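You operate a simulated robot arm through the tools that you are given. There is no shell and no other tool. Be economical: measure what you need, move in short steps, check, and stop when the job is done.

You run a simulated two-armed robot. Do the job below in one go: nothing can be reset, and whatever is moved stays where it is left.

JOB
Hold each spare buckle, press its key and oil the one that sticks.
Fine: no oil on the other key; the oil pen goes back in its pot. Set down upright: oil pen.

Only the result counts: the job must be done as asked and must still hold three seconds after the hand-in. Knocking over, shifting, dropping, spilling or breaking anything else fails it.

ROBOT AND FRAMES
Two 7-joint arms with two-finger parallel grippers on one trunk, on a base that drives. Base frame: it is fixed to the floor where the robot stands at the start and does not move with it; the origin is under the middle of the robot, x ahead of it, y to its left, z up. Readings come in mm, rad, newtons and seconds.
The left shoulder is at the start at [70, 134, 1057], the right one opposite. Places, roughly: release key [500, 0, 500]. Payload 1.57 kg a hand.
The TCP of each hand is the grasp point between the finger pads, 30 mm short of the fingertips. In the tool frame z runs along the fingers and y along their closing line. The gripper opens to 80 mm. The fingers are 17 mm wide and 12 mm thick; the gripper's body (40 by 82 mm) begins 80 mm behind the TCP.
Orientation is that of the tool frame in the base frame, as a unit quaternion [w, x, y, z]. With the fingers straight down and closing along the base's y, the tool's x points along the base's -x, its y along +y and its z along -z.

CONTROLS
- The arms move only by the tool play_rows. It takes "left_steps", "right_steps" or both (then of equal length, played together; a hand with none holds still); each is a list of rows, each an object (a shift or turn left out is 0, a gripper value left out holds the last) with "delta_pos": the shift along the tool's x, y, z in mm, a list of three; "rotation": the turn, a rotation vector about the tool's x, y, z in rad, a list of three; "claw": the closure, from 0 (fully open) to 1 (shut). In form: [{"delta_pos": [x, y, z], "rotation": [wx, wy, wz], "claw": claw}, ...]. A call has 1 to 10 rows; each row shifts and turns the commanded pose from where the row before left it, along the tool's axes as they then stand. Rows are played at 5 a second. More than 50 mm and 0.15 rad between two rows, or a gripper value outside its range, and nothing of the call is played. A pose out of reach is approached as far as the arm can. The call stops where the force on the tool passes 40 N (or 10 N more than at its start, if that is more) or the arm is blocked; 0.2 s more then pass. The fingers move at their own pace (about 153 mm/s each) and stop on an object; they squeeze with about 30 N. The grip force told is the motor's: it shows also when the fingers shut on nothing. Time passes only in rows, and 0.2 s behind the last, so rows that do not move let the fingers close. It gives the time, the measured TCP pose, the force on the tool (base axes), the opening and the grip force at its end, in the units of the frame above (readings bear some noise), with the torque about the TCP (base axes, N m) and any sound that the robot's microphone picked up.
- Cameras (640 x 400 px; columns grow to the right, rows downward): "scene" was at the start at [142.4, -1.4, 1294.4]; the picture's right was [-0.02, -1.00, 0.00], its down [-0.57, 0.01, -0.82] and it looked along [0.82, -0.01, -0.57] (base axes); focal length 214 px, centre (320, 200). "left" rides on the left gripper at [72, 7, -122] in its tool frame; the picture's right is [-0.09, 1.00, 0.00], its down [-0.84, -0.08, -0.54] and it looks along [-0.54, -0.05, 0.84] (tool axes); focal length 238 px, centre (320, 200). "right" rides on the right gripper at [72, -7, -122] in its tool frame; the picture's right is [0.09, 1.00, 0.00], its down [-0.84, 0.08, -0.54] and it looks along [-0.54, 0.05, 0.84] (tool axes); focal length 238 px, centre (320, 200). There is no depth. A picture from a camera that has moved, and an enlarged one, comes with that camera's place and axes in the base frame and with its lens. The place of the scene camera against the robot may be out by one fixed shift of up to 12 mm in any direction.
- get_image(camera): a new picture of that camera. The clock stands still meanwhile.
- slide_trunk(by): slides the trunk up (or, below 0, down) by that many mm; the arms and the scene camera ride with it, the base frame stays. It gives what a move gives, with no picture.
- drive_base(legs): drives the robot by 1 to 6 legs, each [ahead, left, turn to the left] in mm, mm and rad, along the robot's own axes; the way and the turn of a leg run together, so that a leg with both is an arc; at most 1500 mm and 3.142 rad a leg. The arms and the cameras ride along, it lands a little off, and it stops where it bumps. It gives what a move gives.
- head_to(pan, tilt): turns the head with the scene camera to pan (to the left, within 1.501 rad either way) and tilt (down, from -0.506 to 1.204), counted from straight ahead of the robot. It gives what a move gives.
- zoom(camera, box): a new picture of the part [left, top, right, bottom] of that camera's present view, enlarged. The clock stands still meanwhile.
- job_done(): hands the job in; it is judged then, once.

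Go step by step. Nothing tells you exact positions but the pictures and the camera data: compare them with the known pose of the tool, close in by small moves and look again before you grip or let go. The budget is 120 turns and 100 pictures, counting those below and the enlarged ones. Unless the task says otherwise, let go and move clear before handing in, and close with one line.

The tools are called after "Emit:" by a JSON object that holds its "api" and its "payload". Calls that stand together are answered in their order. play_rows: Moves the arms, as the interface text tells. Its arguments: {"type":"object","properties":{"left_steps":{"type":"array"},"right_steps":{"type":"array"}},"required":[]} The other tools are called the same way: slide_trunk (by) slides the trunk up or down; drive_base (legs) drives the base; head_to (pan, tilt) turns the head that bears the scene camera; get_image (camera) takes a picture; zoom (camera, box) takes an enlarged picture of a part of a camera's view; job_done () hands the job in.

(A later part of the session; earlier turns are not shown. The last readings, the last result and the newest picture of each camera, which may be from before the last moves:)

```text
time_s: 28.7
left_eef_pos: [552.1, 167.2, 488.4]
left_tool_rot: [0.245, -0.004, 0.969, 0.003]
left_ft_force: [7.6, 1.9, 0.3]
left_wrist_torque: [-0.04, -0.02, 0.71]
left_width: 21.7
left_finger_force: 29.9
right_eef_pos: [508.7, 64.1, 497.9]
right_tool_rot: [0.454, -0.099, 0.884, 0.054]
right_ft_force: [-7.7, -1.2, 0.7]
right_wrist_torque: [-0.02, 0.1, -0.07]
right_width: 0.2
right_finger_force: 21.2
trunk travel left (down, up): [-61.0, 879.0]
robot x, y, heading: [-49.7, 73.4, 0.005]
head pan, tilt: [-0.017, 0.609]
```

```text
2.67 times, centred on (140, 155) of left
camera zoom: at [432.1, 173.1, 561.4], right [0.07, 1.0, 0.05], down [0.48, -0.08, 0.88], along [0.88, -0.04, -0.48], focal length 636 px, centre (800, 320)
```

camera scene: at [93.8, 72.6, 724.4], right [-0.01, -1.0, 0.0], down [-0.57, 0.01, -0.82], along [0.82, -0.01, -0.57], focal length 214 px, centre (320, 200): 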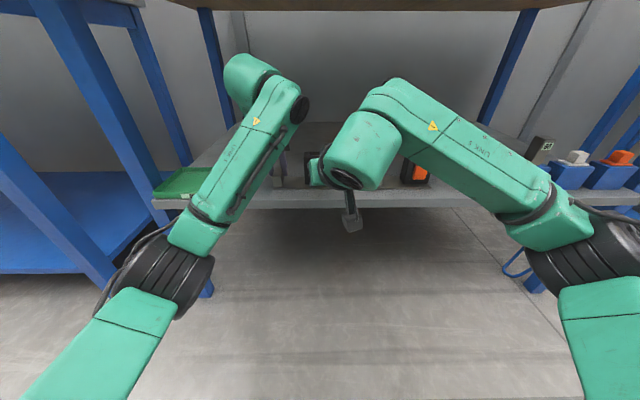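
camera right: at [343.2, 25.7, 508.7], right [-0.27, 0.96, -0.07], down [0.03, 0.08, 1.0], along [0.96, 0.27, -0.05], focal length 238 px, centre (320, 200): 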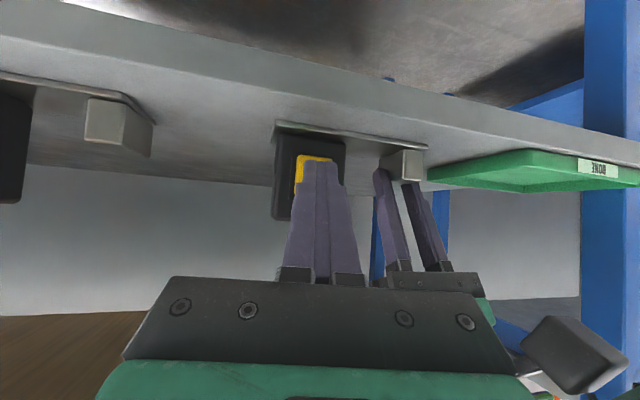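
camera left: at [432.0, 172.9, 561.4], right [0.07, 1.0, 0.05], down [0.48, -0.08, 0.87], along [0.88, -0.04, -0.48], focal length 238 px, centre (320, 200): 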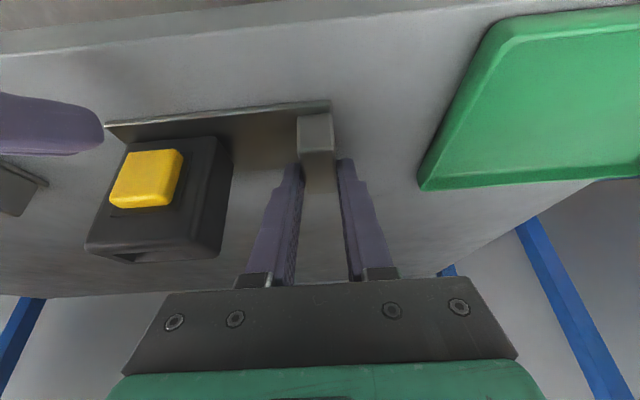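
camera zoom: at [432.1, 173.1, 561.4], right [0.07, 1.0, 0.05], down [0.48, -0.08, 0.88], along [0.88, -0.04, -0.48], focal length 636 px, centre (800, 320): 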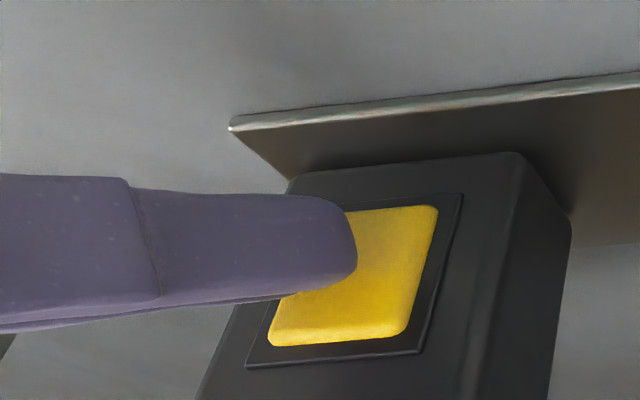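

Emit:
{"api": "play_rows", "payload": {"right_steps": [{"delta_pos": [-0.85, -0.33, 1.19]}, {"delta_pos": [-0.57, -0.22, 0.79]}]}}

Emit:
{"api": "play_rows", "payload": {"right_steps": [{"delta_pos": [2.28, 0.88, -3.16]}, {"delta_pos": [2.85, 1.1, -3.95]}, {"delta_pos": [2.85, 1.1, -3.95]}]}}

Emit:
{"api": "zoom", "payload": {"camera": "left", "box": [20, 80, 260, 230]}}

```text
time_s: 29.3
left_eef_pos: [552.3, 167.3, 487.9]
left_tool_rot: [0.245, -0.004, 0.97, 0.004]
left_ft_force: [9.0, 2.5, -0.2]
left_wrist_torque: [0.08, -0.04, 0.9]
left_width: 22.1
left_finger_force: 29.9
right_eef_pos: [511.5, 64.1, 497.6]
right_tool_rot: [0.453, -0.098, 0.885, 0.053]
right_ft_force: [-9.6, -2.2, 1.5]
right_wrist_torque: [-0.04, 0.07, -0.05]
right_width: 0.0
right_finger_force: 21.5
trunk travel left (down, up): [-61.0, 879.0]
robot x, y, heading: [-48.7, 71.1, 0.004]
head pan, tilt: [-0.017, 0.609]
```

```text
time_s: 30.1
left_eef_pos: [553.5, 166.7, 488.6]
left_tool_rot: [0.245, -0.003, 0.969, 0.003]
left_ft_force: [1.3, -1.2, 0.0]
left_wrist_torque: [-0.15, 0.0, 0.09]
left_width: 21.6
left_finger_force: 30.6
right_eef_pos: [497.3, 62.5, 497.7]
right_tool_rot: [0.453, -0.098, 0.884, 0.053]
right_ft_force: [-1.0, 0.2, -0.2]
right_wrist_torque: [0.03, -0.03, 0.0]
right_width: 0.0
right_finger_force: 21.6
trunk travel left (down, up): [-61.0, 879.0]
robot x, y, heading: [-49.5, 72.5, 0.001]
head pan, tilt: [-0.017, 0.609]
```

```text
2.67 times, centred on (140, 155) of left
camera zoom: at [431.9, 172.5, 561.4], right [0.07, 1.0, 0.05], down [0.48, -0.08, 0.87], along [0.88, -0.04, -0.48], focal length 636 px, centre (800, 320)
```

zoom: 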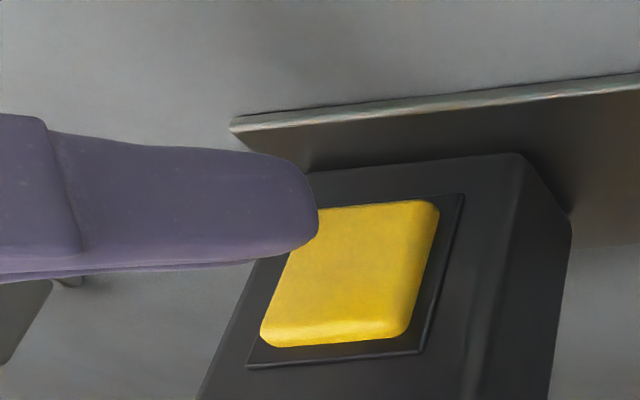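

The key hasn't come fully back out. Waiting a second to see whether it creeps or stays stuck.

Emit:
{"api": "play_rows", "payload": {"right_steps": [{"delta_pos": [2.85, 1.1, -3.95]}, {}, {}, {}, {}, {}]}}

Emit:
{"api": "zoom", "payload": {"camera": "left", "box": [20, 80, 260, 230]}}

```text
time_s: 31.5
left_eef_pos: [552.9, 168.1, 488.6]
left_tool_rot: [0.245, -0.004, 0.969, 0.003]
left_ft_force: [0.2, -0.7, 0.1]
left_wrist_torque: [-0.08, 0.04, 0.09]
left_width: 21.6
left_finger_force: 30.6
right_eef_pos: [493.8, 63.1, 496.1]
right_tool_rot: [0.453, -0.098, 0.884, 0.054]
right_ft_force: [0.3, 0.1, 0.8]
right_wrist_torque: [-0.02, -0.01, 0.0]
right_width: 0.0
right_finger_force: 21.1
trunk travel left (down, up): [-61.0, 879.0]
robot x, y, heading: [-49.0, 73.4, 0.004]
head pan, tilt: [-0.017, 0.609]
```

```text
2.67 times, centred on (140, 155) of left
camera zoom: at [432.0, 172.9, 561.3], right [0.07, 1.0, 0.05], down [0.48, -0.08, 0.87], along [0.88, -0.04, -0.48], focal length 636 px, centre (800, 320)
```

zoom: 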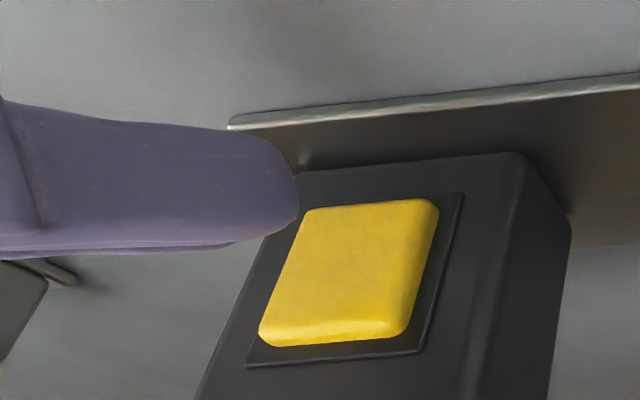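

Yellow stays depressed, so it seems to stick. Now I'll compare with orange: release, lift clear, and drive sideways by the spacing (~242 mm).

Emit:
{"api": "play_rows", "payload": {"left_steps": [{"claw": 0.35}, {}, {"delta_pos": [-14.4, 0, -26.3]}, {"delta_pos": [-14.4, 0, -26.3]}, {"delta_pos": [-14.4, 0, -26.3]}], "right_steps": [{}, {"delta_pos": [11.4, 4.4, -15.8]}, {"delta_pos": [11.4, 4.4, -15.8]}, {"delta_pos": [11.4, 4.4, -15.8]}, {}]}}

Emit:
{"api": "drive_base", "payload": {"legs": [[0, -242, 0]]}}

Emit:
{"api": "get_image", "payload": {"camera": "left"}}

Emit:
{"api": "get_image", "payload": {"camera": "right"}}

```text
time_s: 32.7
left_eef_pos: [552.0, 168.3, 577.8]
left_tool_rot: [0.246, -0.004, 0.969, 0.004]
left_ft_force: [0.0, -0.3, 0.3]
left_wrist_torque: [0.01, 0.01, -0.03]
left_width: 51.8
left_finger_force: 0.1
right_eef_pos: [432.3, 63.0, 496.7]
right_tool_rot: [0.453, -0.098, 0.885, 0.053]
right_ft_force: [-0.5, 0.0, 0.6]
right_wrist_torque: [-0.02, 0.02, 0.01]
right_width: 0.0
right_finger_force: 20.7
trunk travel left (down, up): [-61.0, 879.0]
robot x, y, heading: [-47.2, 74.2, 0.005]
head pan, tilt: [-0.017, 0.609]
```

```text
time_s: 34.5
left_eef_pos: [552.2, -77.6, 578.5]
left_tool_rot: [0.246, -0.004, 0.969, 0.003]
left_ft_force: [-0.4, 0.7, -0.2]
left_wrist_torque: [0.03, 0.01, 0.01]
left_width: 52.1
left_finger_force: 0.1
right_eef_pos: [432.7, -179.2, 496.7]
right_tool_rot: [0.453, -0.099, 0.884, 0.055]
right_ft_force: [0.0, 0.4, -0.1]
right_wrist_torque: [-0.01, 0.0, -0.01]
right_width: 0.0
right_finger_force: 21.1
trunk travel left (down, up): [-61.0, 879.0]
robot x, y, heading: [-48.7, -172.6, 0.003]
head pan, tilt: [-0.017, 0.609]
```

```text
59 pictures are left
camera left: at [431.9, -72.6, 651.5], right [0.07, 1.0, 0.05], down [0.48, -0.08, 0.88], along [0.88, -0.04, -0.48], focal length 238 px, centre (320, 200)
```

left: 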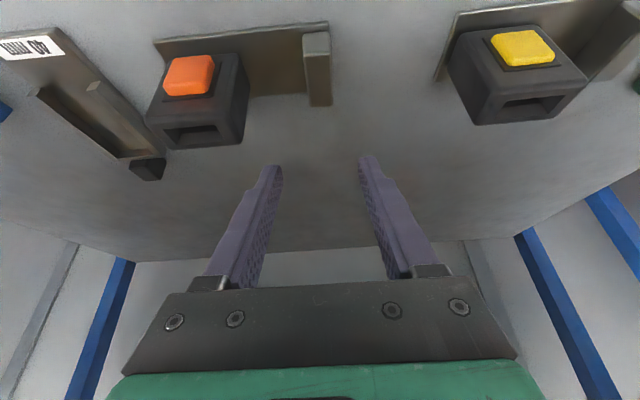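

```text
58 pictures are left
camera right: at [297.3, -218.4, 507.9], right [-0.27, 0.96, -0.07], down [0.03, 0.08, 1.0], along [0.96, 0.27, -0.05], focal length 238 px, centre (320, 200)
```

right: 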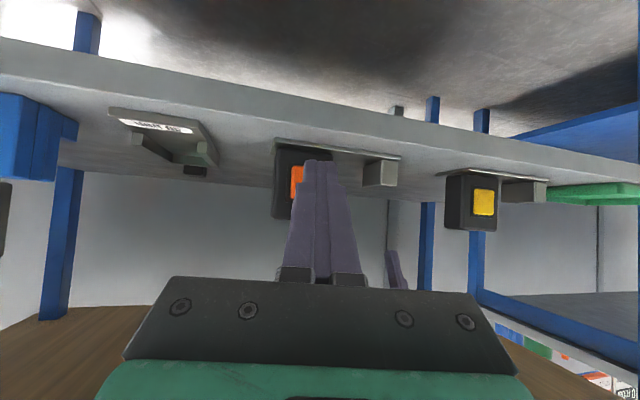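

Orange's block is ~3 mm left of the hand. Correct, lower, grip.

Emit:
{"api": "play_rows", "payload": {"left_steps": [{"delta_pos": [0, 3, 0]}, {"delta_pos": [14.2, 0, 26.3]}, {"delta_pos": [14.2, 0, 26.3]}, {"delta_pos": [14.2, 0, 26.3]}, {"claw": 0.6}, {"claw": 0.7}, {"claw": 0.75}, {}]}}

Emit:
{"api": "play_rows", "payload": {"right_steps": [{"delta_pos": [-11.4, -4.4, 15.8]}, {"delta_pos": [-11.4, -4.4, 15.8]}, {"delta_pos": [-11.4, -4.4, 15.8]}, {}]}}

Emit:
{"api": "get_image", "payload": {"camera": "left"}}

```text
time_s: 36.3
left_eef_pos: [551.7, -73.8, 488.6]
left_tool_rot: [0.246, -0.004, 0.969, 0.003]
left_ft_force: [-1.4, 1.0, 0.3]
left_wrist_torque: [-0.07, -0.1, -0.09]
left_width: 21.7
left_finger_force: 30.0
right_eef_pos: [432.3, -180.3, 496.1]
right_tool_rot: [0.453, -0.098, 0.885, 0.053]
right_ft_force: [-0.3, 0.1, 0.5]
right_wrist_torque: [0.02, 0.0, 0.01]
right_width: 0.0
right_finger_force: 21.1
trunk travel left (down, up): [-61.0, 879.0]
robot x, y, heading: [-45.5, -169.0, 0.004]
head pan, tilt: [-0.017, 0.609]
```

```text
time_s: 37.3
left_eef_pos: [551.2, -72.5, 489.1]
left_tool_rot: [0.246, -0.003, 0.969, 0.003]
left_ft_force: [-1.5, 1.3, -0.1]
left_wrist_torque: [-0.1, -0.02, -0.12]
left_width: 21.6
left_finger_force: 30.5
right_eef_pos: [492.9, -180.0, 497.0]
right_tool_rot: [0.454, -0.098, 0.884, 0.053]
right_ft_force: [0.1, -0.1, -0.4]
right_wrist_torque: [0.02, 0.0, -0.01]
right_width: 0.0
right_finger_force: 21.2
trunk travel left (down, up): [-61.0, 879.0]
robot x, y, heading: [-47.2, -171.4, 0.001]
head pan, tilt: [-0.017, 0.609]
```

```text
57 pictures are left
camera left: at [430.3, -69.2, 561.5], right [0.07, 1.0, 0.05], down [0.48, -0.08, 0.87], along [0.88, -0.04, -0.48], focal length 238 px, centre (320, 200)
```

left: 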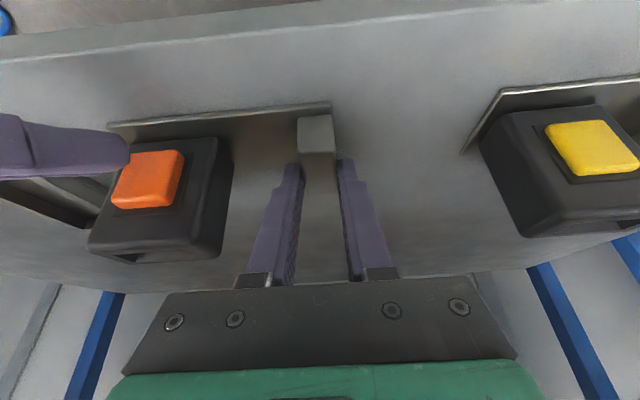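

Gripped. Press the orange key likewise.

Emit:
{"api": "play_rows", "payload": {"right_steps": [{"delta_pos": [-2.85, 1.0, 3.95]}, {"delta_pos": [-0.85, -0.33, 1.19]}, {"delta_pos": [-0.85, -0.33, 1.19]}, {"delta_pos": [-0.85, -0.33, 1.19]}]}}

Emit:
{"api": "play_rows", "payload": {"right_steps": [{"delta_pos": [-0.85, -0.33, 1.19]}, {"delta_pos": [-0.85, -0.33, 1.19]}]}}

Emit:
{"api": "play_rows", "payload": {"right_steps": [{"delta_pos": [-0.85, -0.33, 1.19]}, {"delta_pos": [-0.85, -0.33, 1.19]}]}}

Emit:
{"api": "zoom", "payload": {"camera": "left", "box": [20, 80, 260, 230]}}

```text
time_s: 38.3
left_eef_pos: [551.0, -73.2, 488.6]
left_tool_rot: [0.246, -0.004, 0.969, 0.003]
left_ft_force: [1.7, -0.3, 0.0]
left_wrist_torque: [-0.08, 0.02, 0.07]
left_width: 21.4
left_finger_force: 29.9
right_eef_pos: [502.0, -179.0, 497.5]
right_tool_rot: [0.453, -0.098, 0.884, 0.054]
right_ft_force: [-2.8, 0.4, 0.2]
right_wrist_torque: [0.01, -0.01, -0.02]
right_width: 0.0
right_finger_force: 21.1
trunk travel left (down, up): [-61.0, 879.0]
robot x, y, heading: [-49.3, -171.0, -0.001]
head pan, tilt: [-0.017, 0.609]
```

```text
time_s: 38.9
left_eef_pos: [550.6, -74.3, 488.7]
left_tool_rot: [0.246, -0.004, 0.969, 0.003]
left_ft_force: [2.7, -1.1, 0.1]
left_wrist_torque: [-0.16, 0.14, 0.22]
left_width: 21.6
left_finger_force: 30.2
right_eef_pos: [504.4, -177.4, 496.5]
right_tool_rot: [0.454, -0.099, 0.884, 0.055]
right_ft_force: [-4.1, 1.4, -0.8]
right_wrist_torque: [0.0, 0.08, 0.03]
right_width: 0.0
right_finger_force: 20.8
trunk travel left (down, up): [-61.0, 879.0]
robot x, y, heading: [-50.5, -170.6, -0.0]
head pan, tilt: [-0.017, 0.609]
```

```text
time_s: 39.5
left_eef_pos: [552.0, -74.8, 488.7]
left_tool_rot: [0.246, -0.004, 0.969, 0.004]
left_ft_force: [4.5, -0.5, 0.1]
left_wrist_torque: [-0.08, -0.02, 0.46]
left_width: 21.8
left_finger_force: 29.9
right_eef_pos: [507.2, -179.4, 497.6]
right_tool_rot: [0.453, -0.098, 0.884, 0.053]
right_ft_force: [-5.1, 0.0, -2.1]
right_wrist_torque: [0.0, 0.08, -0.01]
right_width: 0.3
right_finger_force: 21.1
trunk travel left (down, up): [-61.0, 879.0]
robot x, y, heading: [-48.9, -169.7, 0.001]
head pan, tilt: [-0.017, 0.609]
```

```text
2.67 times, centred on (140, 155) of left
camera zoom: at [430.5, -69.1, 561.4], right [0.07, 1.0, 0.05], down [0.48, -0.08, 0.88], along [0.88, -0.04, -0.48], focal length 636 px, centre (800, 320)
```

zoom: 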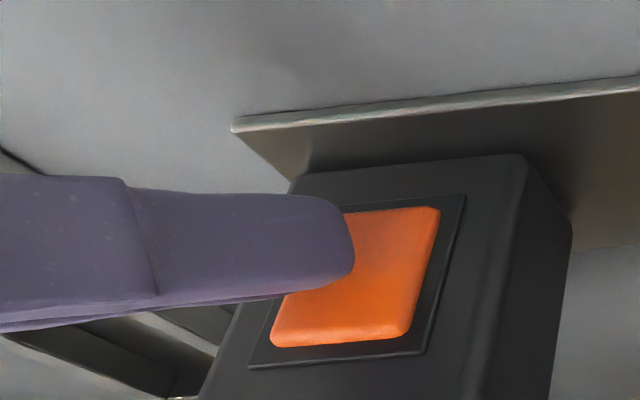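

Fully pressed; one more bit and then retreat and look.

Emit:
{"api": "play_rows", "payload": {"right_steps": [{"delta_pos": [-0.85, -0.33, 1.19]}, {"delta_pos": [-0.57, -0.22, 0.79]}]}}

Emit:
{"api": "play_rows", "payload": {"right_steps": [{"delta_pos": [2.28, 0.88, -3.16]}, {"delta_pos": [2.85, 1.1, -3.95]}, {"delta_pos": [2.85, 1.1, -3.95]}]}}

Emit:
{"api": "zoom", "payload": {"camera": "left", "box": [20, 80, 260, 230]}}

```text
time_s: 40.1
left_eef_pos: [550.6, -73.9, 488.4]
left_tool_rot: [0.246, -0.004, 0.969, 0.003]
left_ft_force: [7.4, 1.4, -0.1]
left_wrist_torque: [-0.02, -0.06, 0.8]
left_width: 21.9
left_finger_force: 29.7
right_eef_pos: [509.8, -178.8, 496.8]
right_tool_rot: [0.453, -0.098, 0.884, 0.053]
right_ft_force: [-8.9, -1.6, 1.2]
right_wrist_torque: [0.0, 0.09, -0.06]
right_width: 0.0
right_finger_force: 21.5
trunk travel left (down, up): [-61.0, 879.0]
robot x, y, heading: [-50.0, -171.0, -0.002]
head pan, tilt: [-0.017, 0.609]
```

```text
time_s: 40.9
left_eef_pos: [550.0, -74.3, 488.7]
left_tool_rot: [0.245, -0.003, 0.97, 0.003]
left_ft_force: [-0.5, 0.4, 0.3]
left_wrist_torque: [-0.04, -0.16, 0.08]
left_width: 21.8
left_finger_force: 30.5
right_eef_pos: [496.5, -178.3, 496.2]
right_tool_rot: [0.453, -0.098, 0.885, 0.053]
right_ft_force: [0.3, 0.0, -0.5]
right_wrist_torque: [0.0, -0.03, 0.01]
right_width: 0.0
right_finger_force: 21.3
trunk travel left (down, up): [-61.0, 879.0]
robot x, y, heading: [-44.7, -172.8, 0.0]
head pan, tilt: [-0.017, 0.609]
```

```text
2.67 times, centred on (140, 155) of left
camera zoom: at [430.2, -69.4, 561.5], right [0.07, 1.0, 0.05], down [0.48, -0.08, 0.87], along [0.88, -0.04, -0.48], focal length 636 px, centre (800, 320)
```

zoom: 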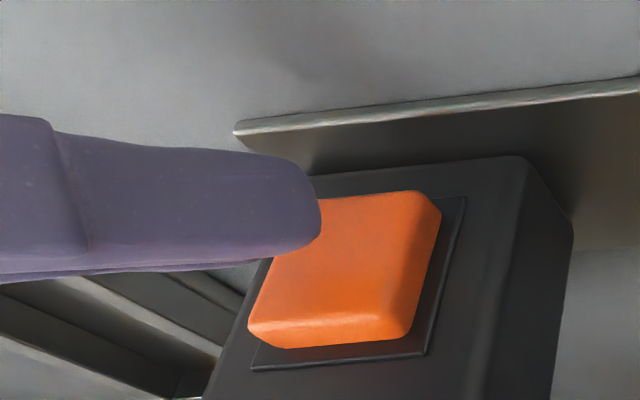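

Orange springs back; yellow stayed in. I'll retreat and double-check both keys now.

Emit:
{"api": "play_rows", "payload": {"left_steps": [{"claw": 0.35}, {}, {"delta_pos": [-14.4, 0, -26.3]}, {"delta_pos": [-14.4, 0, -26.3]}, {"delta_pos": [-14.4, 0, -26.3]}], "right_steps": [{}, {"delta_pos": [11.4, 4.4, -15.8]}, {"delta_pos": [11.4, 4.4, -15.8]}, {"delta_pos": [11.4, 4.4, -15.8]}, {"delta_pos": [11.4, 4.4, -15.8]}]}}

Emit:
{"api": "zoom", "payload": {"camera": "left", "box": [130, 0, 610, 180]}}

```text
time_s: 42.1
left_eef_pos: [553.4, -73.8, 580.2]
left_tool_rot: [0.246, -0.002, 0.969, 0.003]
left_ft_force: [0.5, -0.3, -0.6]
left_wrist_torque: [-0.02, 0.01, -0.03]
left_width: 52.1
left_finger_force: 0.0
right_eef_pos: [415.3, -178.8, 497.9]
right_tool_rot: [0.454, -0.098, 0.884, 0.054]
right_ft_force: [-0.6, -1.1, -0.1]
right_wrist_torque: [-0.03, 0.01, 0.03]
right_width: 0.2
right_finger_force: 20.8
trunk travel left (down, up): [-61.0, 879.0]
robot x, y, heading: [-50.7, -169.4, 0.003]
head pan, tilt: [-0.017, 0.609]
```

```text
1.33 times, centred on (370, 90) of left
camera zoom: at [432.3, -68.6, 652.6], right [0.07, 1.0, 0.05], down [0.48, -0.08, 0.87], along [0.88, -0.04, -0.48], focal length 318 px, centre (253, 347)
```

zoom: 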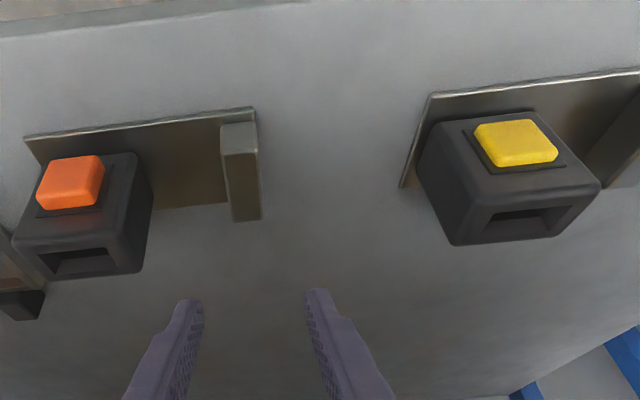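

Yellow's key is the sticking one. Next the oil pen with the right hand: back out, raise the trunk, and straighten the right tool to vertical.

Emit:
{"api": "drive_base", "payload": {"legs": [[-320, 0, 0]]}}

Emit:
{"api": "slide_trunk", "payload": {"by": 570}}

Emit:
{"api": "play_rows", "payload": {"left_steps": [{"delta_pos": [40, 0, -20]}, {"delta_pos": [40, 0, -20]}, {"delta_pos": [40, 0, -20]}, {"delta_pos": [40, 0, -20]}, {"delta_pos": [0, 30, 0]}, {"delta_pos": [0, 30, 0]}, {"delta_pos": [0, 30, 0]}, {}, {}, {}], "right_steps": [{"rotation": [0.102, 0, 0.073], "claw": 0}, {"rotation": [0.102, 0, 0.073]}, {"rotation": [0, 0.14, 0]}, {"rotation": [0, 0.14, 0]}, {"rotation": [0, 0.14, 0]}, {"rotation": [0, 0.14, 0]}, {"rotation": [0, 0.14, 0]}, {"rotation": [0, 0.14, 0]}, {"rotation": [0, 0.11, 0]}, {}]}}

Emit:
{"api": "get_image", "payload": {"camera": "scene"}}

```text
time_s: 44.2
left_eef_pos: [234.0, -72.5, 579.5]
left_tool_rot: [0.246, -0.004, 0.969, 0.003]
left_ft_force: [0.5, -1.0, 0.3]
left_wrist_torque: [-0.06, 0.0, -0.03]
left_width: 52.2
left_finger_force: 0.0
right_eef_pos: [95.6, -178.8, 497.1]
right_tool_rot: [0.453, -0.1, 0.884, 0.054]
right_ft_force: [-0.4, 0.2, 0.5]
right_wrist_torque: [0.02, -0.02, 0.0]
right_width: 0.0
right_finger_force: 21.4
trunk travel left (down, up): [-61.0, 879.0]
robot x, y, heading: [-370.1, -174.3, 0.004]
head pan, tilt: [-0.017, 0.609]
```

```text
refused: 570 is not a number from -400 to 400
```

```text
time_s: 46.5
left_eef_pos: [54.7, 16.9, 574.3]
left_tool_rot: [0.247, -0.005, 0.969, 0.004]
left_ft_force: [0.1, 0.4, 0.7]
left_wrist_torque: [0.01, -0.01, 0.02]
left_width: 51.7
left_finger_force: 0.0
right_eef_pos: [95.9, -177.7, 496.8]
right_tool_rot: [-0.003, 0.011, 1.0, 0.003]
right_ft_force: [0.4, -1.0, 0.0]
right_wrist_torque: [-0.02, 0.01, 0.02]
right_width: 79.8
right_finger_force: 0.1
trunk travel left (down, up): [-61.0, 879.0]
robot x, y, heading: [-366.7, -173.8, 0.006]
head pan, tilt: [-0.017, 0.609]
```

```text
53 pictures are left
camera scene: at [-225.5, -172.6, 724.4], right [-0.01, -1.0, 0.0], down [-0.57, 0.01, -0.82], along [0.82, -0.01, -0.57], focal length 214 px, centre (320, 200)
```

scene: 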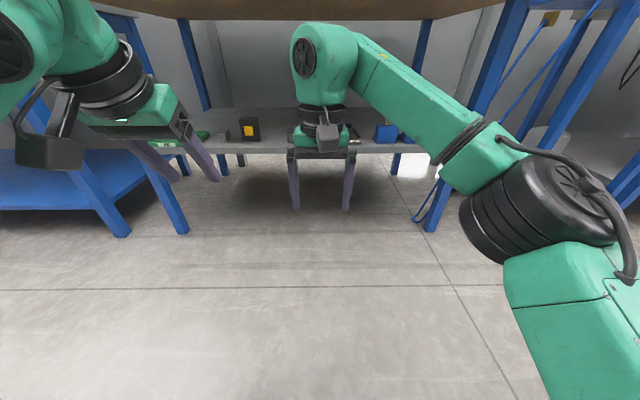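

Emit:
{"api": "slide_trunk", "payload": {"by": 300}}

Emit:
{"api": "slide_trunk", "payload": {"by": 270}}

Emit:
{"api": "drive_base", "payload": {"legs": [[0, 315, 0]]}}

Emit:
{"api": "play_rows", "payload": {"right_steps": [{"delta_pos": [0, 0, -40], "rotation": [0, 0, -0.022]}, {"delta_pos": [0, 0, -40]}]}}

Emit:
{"api": "get_image", "payload": {"camera": "scene"}}

Emit:
{"api": "get_image", "payload": {"camera": "right"}}

```text
time_s: 49.5
left_eef_pos: [55.2, 17.9, 873.8]
left_tool_rot: [0.246, -0.006, 0.969, 0.004]
left_ft_force: [-0.6, -0.1, 0.0]
left_wrist_torque: [0.01, 0.0, 0.05]
left_width: 52.2
left_finger_force: 0.1
right_eef_pos: [95.9, -178.0, 798.1]
right_tool_rot: [-0.001, 0.013, 1.0, 0.003]
right_ft_force: [0.3, 1.0, -0.1]
right_wrist_torque: [0.03, 0.0, -0.01]
right_width: 80.1
right_finger_force: 0.1
trunk travel left (down, up): [-361.0, 579.0]
robot x, y, heading: [-368.0, -170.9, 0.006]
head pan, tilt: [-0.017, 0.609]
```

```text
time_s: 52.2
left_eef_pos: [56.1, 18.0, 1144.4]
left_tool_rot: [0.247, -0.005, 0.969, 0.003]
left_ft_force: [0.7, -0.5, 0.1]
left_wrist_torque: [0.03, 0.04, 0.0]
left_width: 52.2
left_finger_force: 0.0
right_eef_pos: [95.3, -178.2, 1065.4]
right_tool_rot: [-0.002, 0.012, 1.0, 0.002]
right_ft_force: [0.5, 0.2, 0.1]
right_wrist_torque: [-0.02, 0.02, 0.03]
right_width: 80.1
right_finger_force: 0.0
trunk travel left (down, up): [-631.0, 309.0]
robot x, y, heading: [-366.9, -174.2, 0.008]
head pan, tilt: [-0.017, 0.609]
```

```text
time_s: 54.3
left_eef_pos: [53.7, 326.9, 1144.3]
left_tool_rot: [0.246, -0.004, 0.969, 0.003]
left_ft_force: [0.0, 0.7, 0.5]
left_wrist_torque: [-0.01, -0.01, -0.03]
left_width: 52.0
left_finger_force: 0.0
right_eef_pos: [95.0, 132.0, 1067.4]
right_tool_rot: [-0.002, 0.013, 1.0, 0.003]
right_ft_force: [0.3, 0.3, -0.7]
right_wrist_torque: [0.01, 0.01, 0.01]
right_width: 80.0
right_finger_force: 0.0
trunk travel left (down, up): [-631.0, 309.0]
robot x, y, heading: [-369.2, 136.9, 0.004]
head pan, tilt: [-0.017, 0.609]
```

```text
time_s: 54.9
left_eef_pos: [51.4, 329.2, 1146.2]
left_tool_rot: [0.248, -0.004, 0.969, 0.003]
left_ft_force: [-0.8, 0.1, -0.1]
left_wrist_torque: [-0.01, 0.0, -0.01]
left_width: 52.1
left_finger_force: 0.1
right_eef_pos: [92.2, 134.0, 1151.8]
right_tool_rot: [0.001, 0.0, 1.0, 0.003]
right_ft_force: [-1.7, 0.8, -0.4]
right_wrist_torque: [-0.01, -0.02, 0.0]
right_width: 79.9
right_finger_force: 0.1
trunk travel left (down, up): [-631.0, 309.0]
robot x, y, heading: [-365.9, 135.8, 0.004]
head pan, tilt: [-0.017, 0.609]
```

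```text
52 pictures are left
camera scene: at [-229.1, 140.2, 1294.6], right [-0.01, -1.0, 0.0], down [-0.57, 0.01, -0.82], along [0.82, -0.01, -0.57], focal length 214 px, centre (320, 200)
```

scene: 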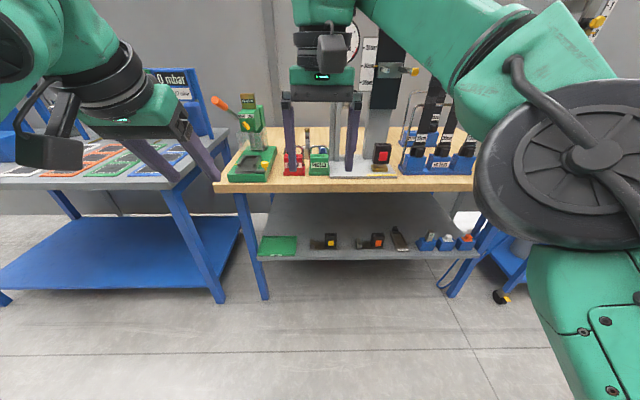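

```text
51 pictures are left
camera right: at [19.6, 126.9, 1270.4], right [-0.09, 1.0, 0.01], down [0.84, 0.07, 0.54], along [0.54, 0.05, -0.84], focal length 238 px, centre (320, 200)
```

right: 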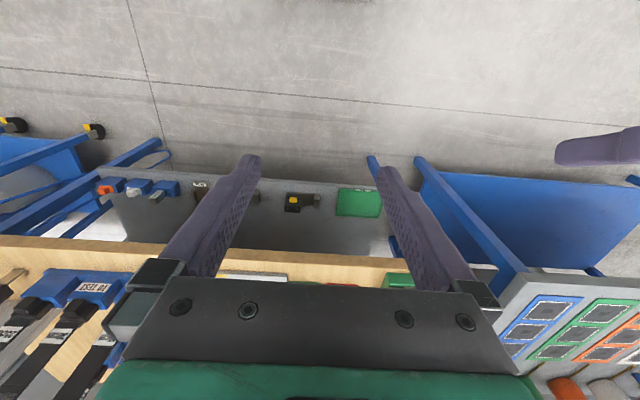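

Bench objects near the pen: gauge column at about (670,85) and block handles up to z≈1003. I'll pitch the right hand 0.5 rad so its wrist stays back, retract the left hand, and drive in.

Emit:
{"api": "play_rows", "payload": {"left_steps": [{"delta_pos": [26, 0, -31]}, {"delta_pos": [26, 0, -31]}, {"delta_pos": [26, 0, -31]}, {"delta_pos": [26, 0, -31]}, {}], "right_steps": [{"rotation": [0, -0.1, 0]}, {"rotation": [0, -0.1, 0]}, {"rotation": [0, -0.1, 0]}, {"rotation": [0, -0.1, 0]}, {"rotation": [0, -0.1, 0]}]}}

Emit:
{"api": "drive_base", "payload": {"legs": [[400, 0, 0]]}}

Emit:
{"api": "get_image", "payload": {"camera": "scene"}}

Emit:
{"api": "get_image", "payload": {"camera": "right"}}

```text
time_s: 56.1
left_eef_pos: [-95.2, 325.8, 1199.3]
left_tool_rot: [0.244, -0.004, 0.97, 0.004]
left_ft_force: [-0.1, -0.3, -0.4]
left_wrist_torque: [0.0, -0.01, 0.03]
left_width: 51.9
left_finger_force: 0.1
right_eef_pos: [96.5, 129.0, 1147.4]
right_tool_rot: [0.247, 0.003, 0.969, 0.003]
right_ft_force: [0.3, -0.6, 1.3]
right_wrist_torque: [0.0, 0.01, 0.02]
right_width: 79.9
right_finger_force: 0.2
trunk travel left (down, up): [-631.0, 309.0]
robot x, y, heading: [-370.2, 139.9, 0.002]
head pan, tilt: [-0.017, 0.609]
```

```text
time_s: 58.6
left_eef_pos: [303.9, 330.6, 1201.9]
left_tool_rot: [0.246, -0.006, 0.969, 0.004]
left_ft_force: [0.1, 0.0, -0.3]
left_wrist_torque: [-0.01, 0.0, 0.02]
left_width: 52.0
left_finger_force: 0.0
right_eef_pos: [497.1, 136.5, 1148.0]
right_tool_rot: [0.246, 0.0, 0.969, 0.002]
right_ft_force: [-0.2, 0.0, 0.3]
right_wrist_torque: [-0.01, -0.01, 0.04]
right_width: 80.0
right_finger_force: 0.1
trunk travel left (down, up): [-631.0, 309.0]
robot x, y, heading: [33.3, 145.9, 0.009]
head pan, tilt: [-0.017, 0.609]
```

```text
50 pictures are left
camera scene: at [174.5, 141.2, 1294.5], right [-0.01, -1.0, 0.0], down [-0.57, 0.0, -0.82], along [0.82, -0.01, -0.57], focal length 214 px, centre (320, 200)
```

scene: 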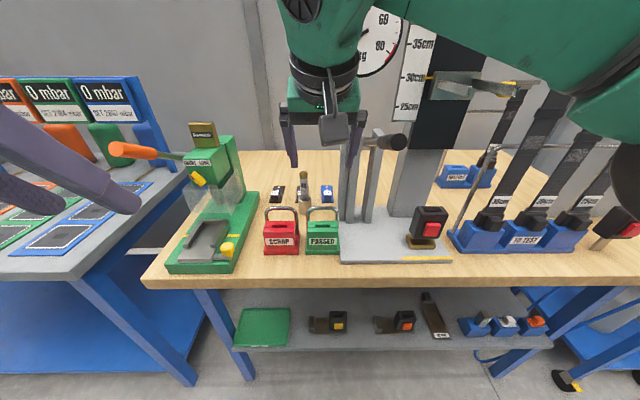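

```text
49 pictures are left
camera right: at [375.3, 128.6, 1219.4], right [-0.08, 1.0, -0.04], down [0.48, 0.07, 0.88], along [0.88, 0.05, -0.48], focal length 238 px, centre (320, 200)
```

right: 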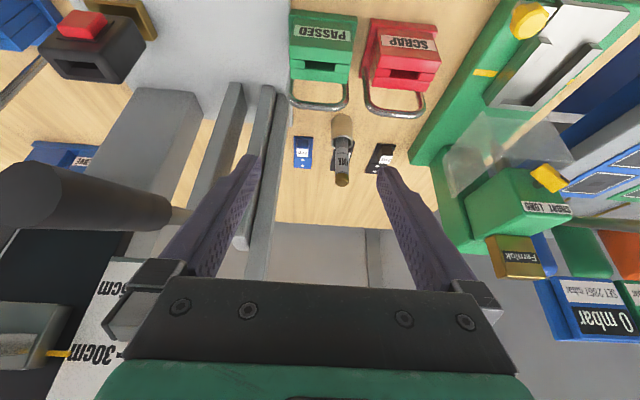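

I need a better fix on the pen. Moving the right hand 80 mm forward and 43 mm left at the same height to triangulate.

Emit:
{"api": "play_rows", "payload": {"right_steps": [{"delta_pos": [-35, 21, 19]}, {"delta_pos": [-35, 21, 19]}, {}]}}

Emit:
{"api": "get_image", "payload": {"camera": "right"}}

Emit:
{"api": "zoom", "payload": {"camera": "right", "box": [240, 60, 400, 220]}}

```text
time_s: 59.4
left_eef_pos: [303.1, 330.1, 1201.3]
left_tool_rot: [0.245, -0.007, 0.969, 0.005]
left_ft_force: [0.2, -0.1, -0.4]
left_wrist_torque: [0.05, -0.02, -0.02]
left_width: 51.8
left_finger_force: 0.0
right_eef_pos: [574.5, 177.9, 1149.6]
right_tool_rot: [0.246, -0.001, 0.969, 0.003]
right_ft_force: [-0.1, 0.6, 0.1]
right_wrist_torque: [0.0, -0.01, 0.01]
right_width: 79.9
right_finger_force: 0.1
trunk travel left (down, up): [-631.0, 309.0]
robot x, y, heading: [27.4, 143.3, 0.009]
head pan, tilt: [-0.017, 0.609]
```

```text
48 pictures are left
camera right: at [453.7, 170.4, 1220.2], right [-0.08, 1.0, -0.04], down [0.48, 0.07, 0.88], along [0.88, 0.05, -0.48], focal length 238 px, centre (320, 200)
```

right: 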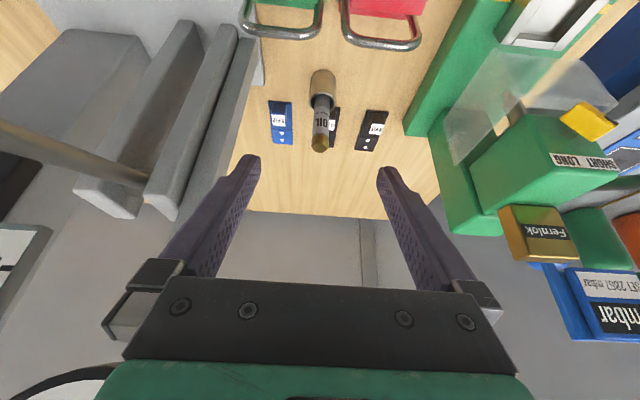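

```text
2.50 times, centred on (320, 140) of right
camera zoom: at [453.7, 170.4, 1220.2], right [-0.08, 1.0, -0.04], down [0.48, 0.07, 0.88], along [0.88, 0.05, -0.48], focal length 596 px, centre (320, 350)
```

zoom: 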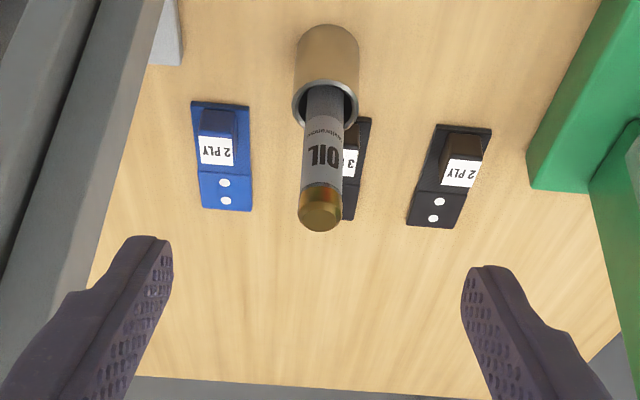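

The pen stands at about (690, 181), top at z≈1010. Moving above it with open fingers, then looking again.

Emit:
{"api": "play_rows", "payload": {"right_steps": [{"delta_pos": [-19.3, 1, 44.7]}, {"delta_pos": [-19.3, 1, 44.7]}, {"delta_pos": [-19.3, 1, 44.7]}, {}]}}

Emit:
{"api": "get_image", "payload": {"camera": "right"}}

Emit:
{"api": "get_image", "payload": {"camera": "scene"}}

```text
time_s: 60.4
left_eef_pos: [303.0, 332.0, 1200.3]
left_tool_rot: [0.247, -0.008, 0.969, 0.003]
left_ft_force: [-0.4, 0.4, -0.9]
left_wrist_torque: [0.02, -0.02, 0.0]
left_width: 51.7
left_finger_force: 0.0
right_eef_pos: [651.1, 176.4, 1066.4]
right_tool_rot: [0.247, -0.001, 0.969, 0.003]
right_ft_force: [0.0, 0.2, 0.6]
right_wrist_torque: [0.01, 0.02, -0.03]
right_width: 80.2
right_finger_force: 0.1
right hand out of reach, approached as far as the arm can: row 2, 3
trunk travel left (down, up): [-631.0, 309.0]
robot x, y, heading: [31.3, 139.2, 0.012]
head pan, tilt: [-0.017, 0.609]
```

```text
46 pictures are left
camera right: at [529.3, 169.0, 1137.0], right [-0.08, 1.0, -0.04], down [0.47, 0.07, 0.88], along [0.88, 0.05, -0.48], focal length 238 px, centre (320, 200)
```

right: 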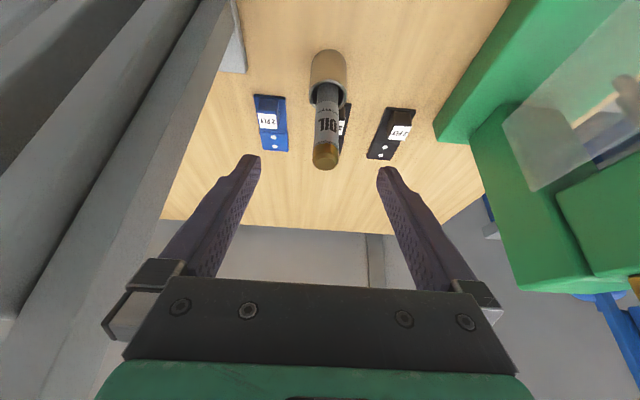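

```text
45 pictures are left
camera scene: at [173.5, 142.6, 1294.6], right [-0.01, -1.0, 0.0], down [-0.57, 0.0, -0.82], along [0.82, -0.01, -0.57], focal length 214 px, centre (320, 200)
```

scene: 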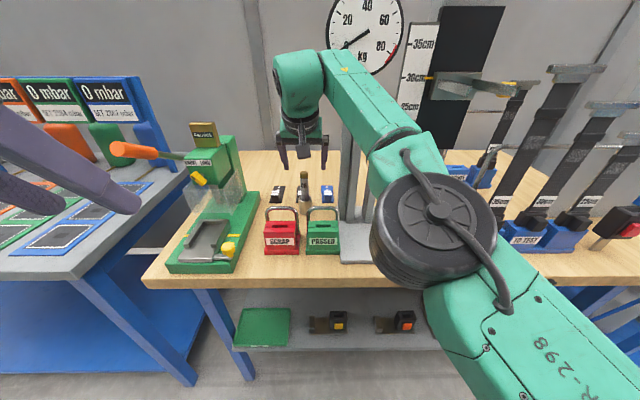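

Arm was near its limit; pen top refined to (691, 181, 1008). Raising the trunk 170 mm will give more horizontal reach.

Emit:
{"api": "slide_trunk", "payload": {"by": 170}}

Emit:
{"api": "play_rows", "payload": {"right_steps": [{}, {}]}}

```text
time_s: 62.3
left_eef_pos: [304.6, 333.0, 1370.6]
left_tool_rot: [0.246, -0.007, 0.969, 0.002]
left_ft_force: [0.3, 0.9, -0.2]
left_wrist_torque: [0.01, 0.02, 0.03]
left_width: 52.0
left_finger_force: 0.0
right_eef_pos: [650.4, 178.5, 1236.6]
right_tool_rot: [0.246, -0.001, 0.969, 0.002]
right_ft_force: [-2.0, 9.1, -0.4]
right_wrist_torque: [-0.54, -0.13, -0.32]
right_width: 72.1
right_finger_force: 0.1
trunk travel left (down, up): [-801.0, 139.0]
robot x, y, heading: [35.2, 139.8, 0.007]
head pan, tilt: [-0.017, 0.609]
```

```text
time_s: 62.9
left_eef_pos: [305.1, 335.2, 1370.0]
left_tool_rot: [0.245, -0.007, 0.969, 0.002]
left_ft_force: [-0.6, 0.4, 0.7]
left_wrist_torque: [0.0, 0.0, 0.0]
left_width: 52.0
left_finger_force: 0.1
right_eef_pos: [651.8, 179.2, 1235.7]
right_tool_rot: [0.246, -0.002, 0.969, 0.002]
right_ft_force: [-1.6, 8.1, 2.6]
right_wrist_torque: [-0.68, -0.02, -0.28]
right_width: 71.8
right_finger_force: 0.0
trunk travel left (down, up): [-801.0, 139.0]
robot x, y, heading: [35.8, 146.4, 0.004]
head pan, tilt: [-0.017, 0.609]
```

The right hand is touching something (probably the gauge dial). Looking before moving.

Emit:
{"api": "get_image", "payload": {"camera": "right"}}

Emit:
{"api": "get_image", "payload": {"camera": "scene"}}

```text
44 pictures are left
camera right: at [529.8, 171.7, 1307.1], right [-0.08, 1.0, -0.04], down [0.47, 0.08, 0.88], along [0.88, 0.05, -0.48], focal length 238 px, centre (320, 200)
```

right: 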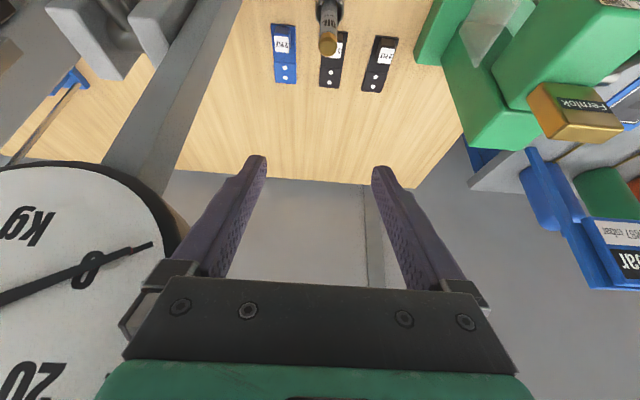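

```text
43 pictures are left
camera scene: at [174.2, 145.5, 1464.6], right [-0.01, -1.0, 0.0], down [-0.57, 0.0, -0.82], along [0.82, -0.01, -0.57], focal length 214 px, centre (320, 200)
```

scene: 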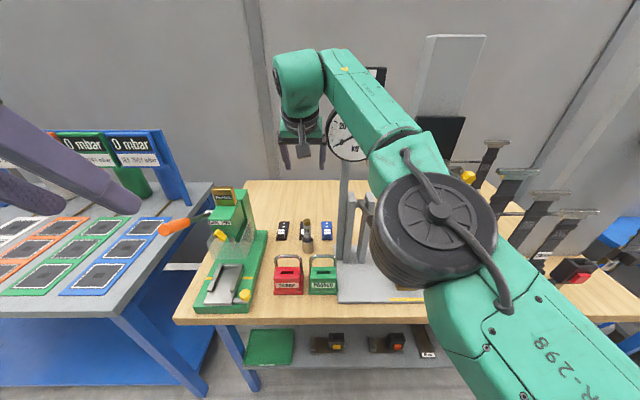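

It's pressed lightly against the dial's rim. Moving left off it, then down.

Emit:
{"api": "play_rows", "payload": {"right_steps": [{"delta_pos": [0, 12, 0]}, {"delta_pos": [9.6, 5, 17.6]}, {"delta_pos": [19.2, 0, 35.1]}, {"delta_pos": [19.2, 0, 35.1]}, {"delta_pos": [19.2, 0, 35.1]}, {}]}}

Emit:
{"api": "get_image", "payload": {"camera": "scene"}}

```text
time_s: 64.3
left_eef_pos: [304.6, 331.0, 1370.2]
left_tool_rot: [0.247, -0.007, 0.969, 0.004]
left_ft_force: [-0.2, -0.9, -0.5]
left_wrist_torque: [-0.02, 0.0, 0.04]
left_width: 52.0
left_finger_force: 0.1
right_eef_pos: [646.1, 190.8, 1093.5]
right_tool_rot: [0.246, 0.0, 0.969, 0.003]
right_ft_force: [0.1, -0.2, -1.0]
right_wrist_torque: [0.0, 0.02, 0.01]
right_width: 80.1
right_finger_force: 0.0
right hand out of reach, approached as far as the arm can: row 1
trunk travel left (down, up): [-801.0, 139.0]
robot x, y, heading: [28.5, 140.9, 0.01]
head pan, tilt: [-0.017, 0.609]
```

```text
42 pictures are left
camera scene: at [175.0, 141.4, 1464.4], right [-0.01, -1.0, 0.0], down [-0.57, 0.0, -0.82], along [0.82, -0.01, -0.57], focal length 214 px, centre (320, 200)
```

scene: 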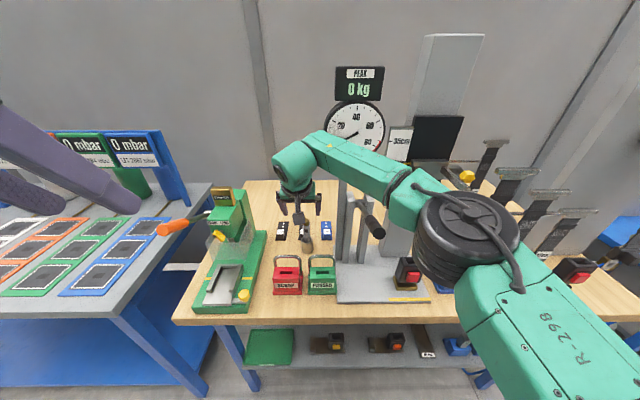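

Emit:
{"api": "play_rows", "payload": {"right_steps": [{"delta_pos": [-10.2, -5, 27.2]}, {"delta_pos": [-10.2, -4.5, 27.2]}, {}]}}

Emit:
{"api": "get_image", "payload": {"camera": "right"}}

```text
time_s: 65.1
left_eef_pos: [303.6, 332.2, 1372.2]
left_tool_rot: [0.246, -0.006, 0.969, 0.004]
left_ft_force: [0.4, -0.2, -0.4]
left_wrist_torque: [0.02, -0.04, -0.02]
left_width: 52.1
left_finger_force: 0.0
right_eef_pos: [686.0, 181.0, 1055.4]
right_tool_rot: [0.246, -0.001, 0.969, 0.003]
right_ft_force: [1.7, 0.5, -0.7]
right_wrist_torque: [0.01, 0.0, 0.01]
right_width: 80.1
right_finger_force: 0.1
right hand out of reach, approached as far as the arm can: row 2
trunk travel left (down, up): [-801.0, 139.0]
robot x, y, heading: [36.0, 144.5, 0.004]
head pan, tilt: [-0.017, 0.609]
```

```text
41 pictures are left
camera right: at [566.0, 174.0, 1125.9], right [-0.08, 1.0, -0.04], down [0.48, 0.07, 0.88], along [0.88, 0.06, -0.48], focal length 238 px, centre (320, 200)
```

right: 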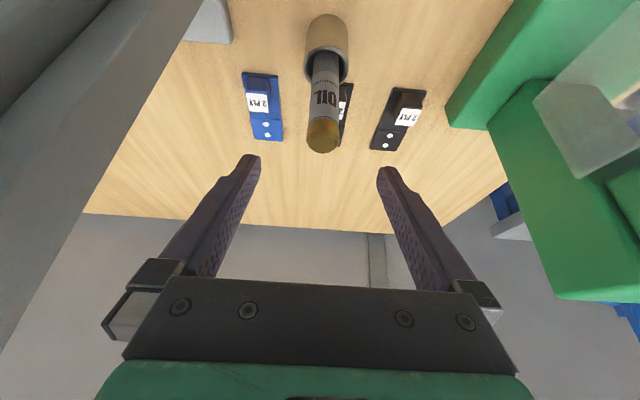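

Pen centre at (689, 183). Descending around its top 65 mm.

Emit:
{"api": "play_rows", "payload": {"right_steps": [{"delta_pos": [14.7, 2, 29]}, {"delta_pos": [14.7, 0, 29]}, {}]}}

Emit:
{"api": "get_image", "payload": {"camera": "right"}}

Emit:
{"api": "zoom", "payload": {"camera": "scene", "box": [240, 150, 400, 310]}}

```text
time_s: 65.9
left_eef_pos: [302.5, 332.2, 1372.8]
left_tool_rot: [0.246, -0.007, 0.969, 0.003]
left_ft_force: [-0.4, 0.6, 0.2]
left_wrist_torque: [-0.01, -0.01, -0.01]
left_width: 51.8
left_finger_force: 0.1
right_eef_pos: [684.1, 185.3, 1014.2]
right_tool_rot: [0.248, -0.001, 0.969, 0.002]
right_ft_force: [0.0, -1.4, 0.4]
right_wrist_torque: [0.01, 0.0, -0.03]
right_width: 80.1
right_finger_force: 0.1
right hand out of reach, approached as far as the arm can: row 2
trunk travel left (down, up): [-801.0, 139.0]
robot x, y, heading: [32.0, 138.8, 0.009]
head pan, tilt: [-0.017, 0.609]
```

```text
40 pictures are left
camera right: at [563.3, 177.0, 1085.6], right [-0.08, 1.0, -0.04], down [0.47, 0.07, 0.88], along [0.88, 0.05, -0.48], focal length 238 px, centre (320, 200)
```

right: 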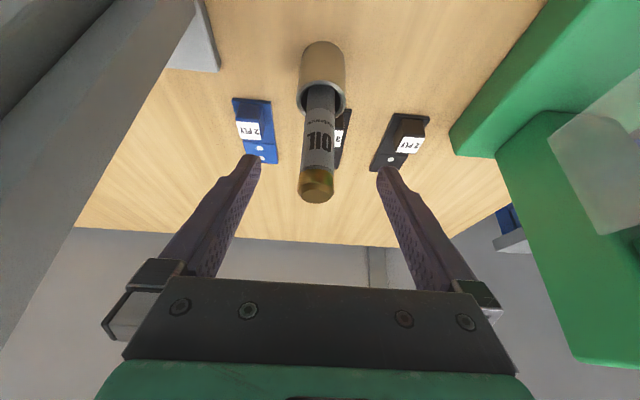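

```text
2.50 times, centred on (320, 230) of scene
camera zoom: at [172.7, 143.0, 1464.7], right [-0.01, -1.0, 0.0], down [-0.57, 0.0, -0.82], along [0.82, -0.01, -0.57], focal length 536 px, centre (320, 125)
```

zoom: 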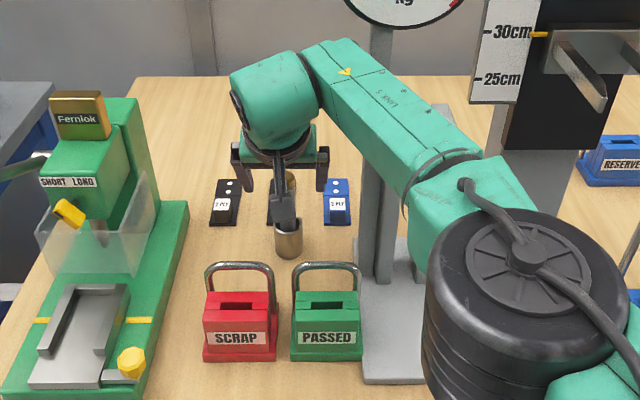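

Almost there; I'll use the trunk to lower the last 24 mm and a small forward drive to centre the pads on the pen.

Emit:
{"api": "drive_base", "payload": {"legs": [[6, -3, 0]]}}

Emit:
{"api": "slide_trunk", "payload": {"by": -22}}

Emit:
{"api": "get_image", "payload": {"camera": "right"}}

```text
time_s: 66.7
left_eef_pos: [303.7, 332.5, 1372.5]
left_tool_rot: [0.249, -0.008, 0.968, 0.003]
left_ft_force: [-0.1, -1.1, 0.1]
left_wrist_torque: [0.0, 0.0, 0.05]
left_width: 52.1
left_finger_force: 0.1
right_eef_pos: [687.5, 182.4, 1017.8]
right_tool_rot: [0.25, -0.001, 0.968, 0.001]
right_ft_force: [-0.4, -0.8, -0.3]
right_wrist_torque: [-0.02, 0.01, -0.03]
right_width: 80.2
right_finger_force: 0.0
trunk travel left (down, up): [-801.0, 139.0]
robot x, y, heading: [38.4, 138.1, 0.012]
head pan, tilt: [-0.017, 0.609]
```

```text
time_s: 67.3
left_eef_pos: [311.6, 328.1, 1348.6]
left_tool_rot: [0.245, -0.007, 0.97, 0.004]
left_ft_force: [-0.4, 0.7, -0.3]
left_wrist_torque: [0.0, 0.03, 0.02]
left_width: 52.0
left_finger_force: 0.0
right_eef_pos: [691.9, 179.0, 991.4]
right_tool_rot: [0.246, 0.0, 0.969, 0.003]
right_ft_force: [-0.3, 0.0, -0.6]
right_wrist_torque: [0.02, 0.0, 0.02]
right_width: 80.0
right_finger_force: 0.1
trunk travel left (down, up): [-779.0, 161.0]
robot x, y, heading: [43.0, 138.2, 0.008]
head pan, tilt: [-0.017, 0.609]
```

```text
38 pictures are left
camera right: at [571.8, 172.3, 1062.5], right [-0.08, 1.0, -0.04], down [0.48, 0.07, 0.88], along [0.88, 0.05, -0.48], focal length 238 px, centre (320, 200)
```

right: 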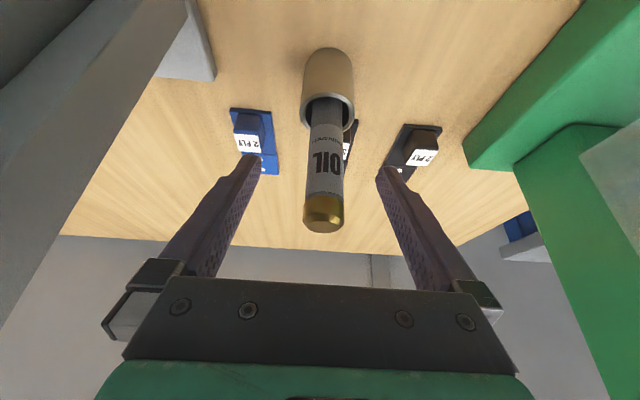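

Well lined up. Closing on the pen.

Emit:
{"api": "play_rows", "payload": {"right_steps": [{"delta_pos": [2.6, 1.5, -1.4]}, {"claw": 0.6}, {"claw": 0.7}, {"claw": 0.8}, {}]}}

Emit:
{"api": "get_image", "payload": {"camera": "right"}}

```text
time_s: 68.5
left_eef_pos: [310.4, 327.5, 1348.7]
left_tool_rot: [0.247, -0.006, 0.969, 0.004]
left_ft_force: [1.6, -0.5, -0.5]
left_wrist_torque: [0.01, -0.02, 0.01]
left_width: 52.0
left_finger_force: 0.1
right_eef_pos: [688.4, 181.8, 991.8]
right_tool_rot: [0.247, -0.001, 0.969, 0.004]
right_ft_force: [0.1, -0.7, -0.5]
right_wrist_torque: [-0.03, 0.0, 0.03]
right_width: 20.5
right_finger_force: 30.0
trunk travel left (down, up): [-779.0, 161.0]
robot x, y, heading: [43.2, 141.5, 0.009]
head pan, tilt: [-0.017, 0.609]
```

```text
37 pictures are left
camera right: at [567.6, 174.2, 1063.0], right [-0.08, 1.0, -0.04], down [0.48, 0.07, 0.88], along [0.88, 0.05, -0.48], focal length 238 px, centre (320, 200)
```

right: 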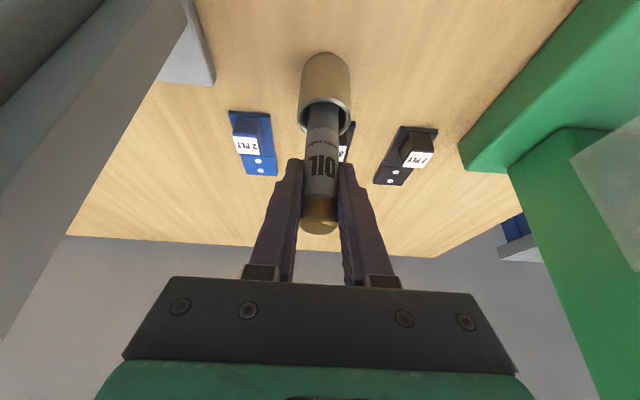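

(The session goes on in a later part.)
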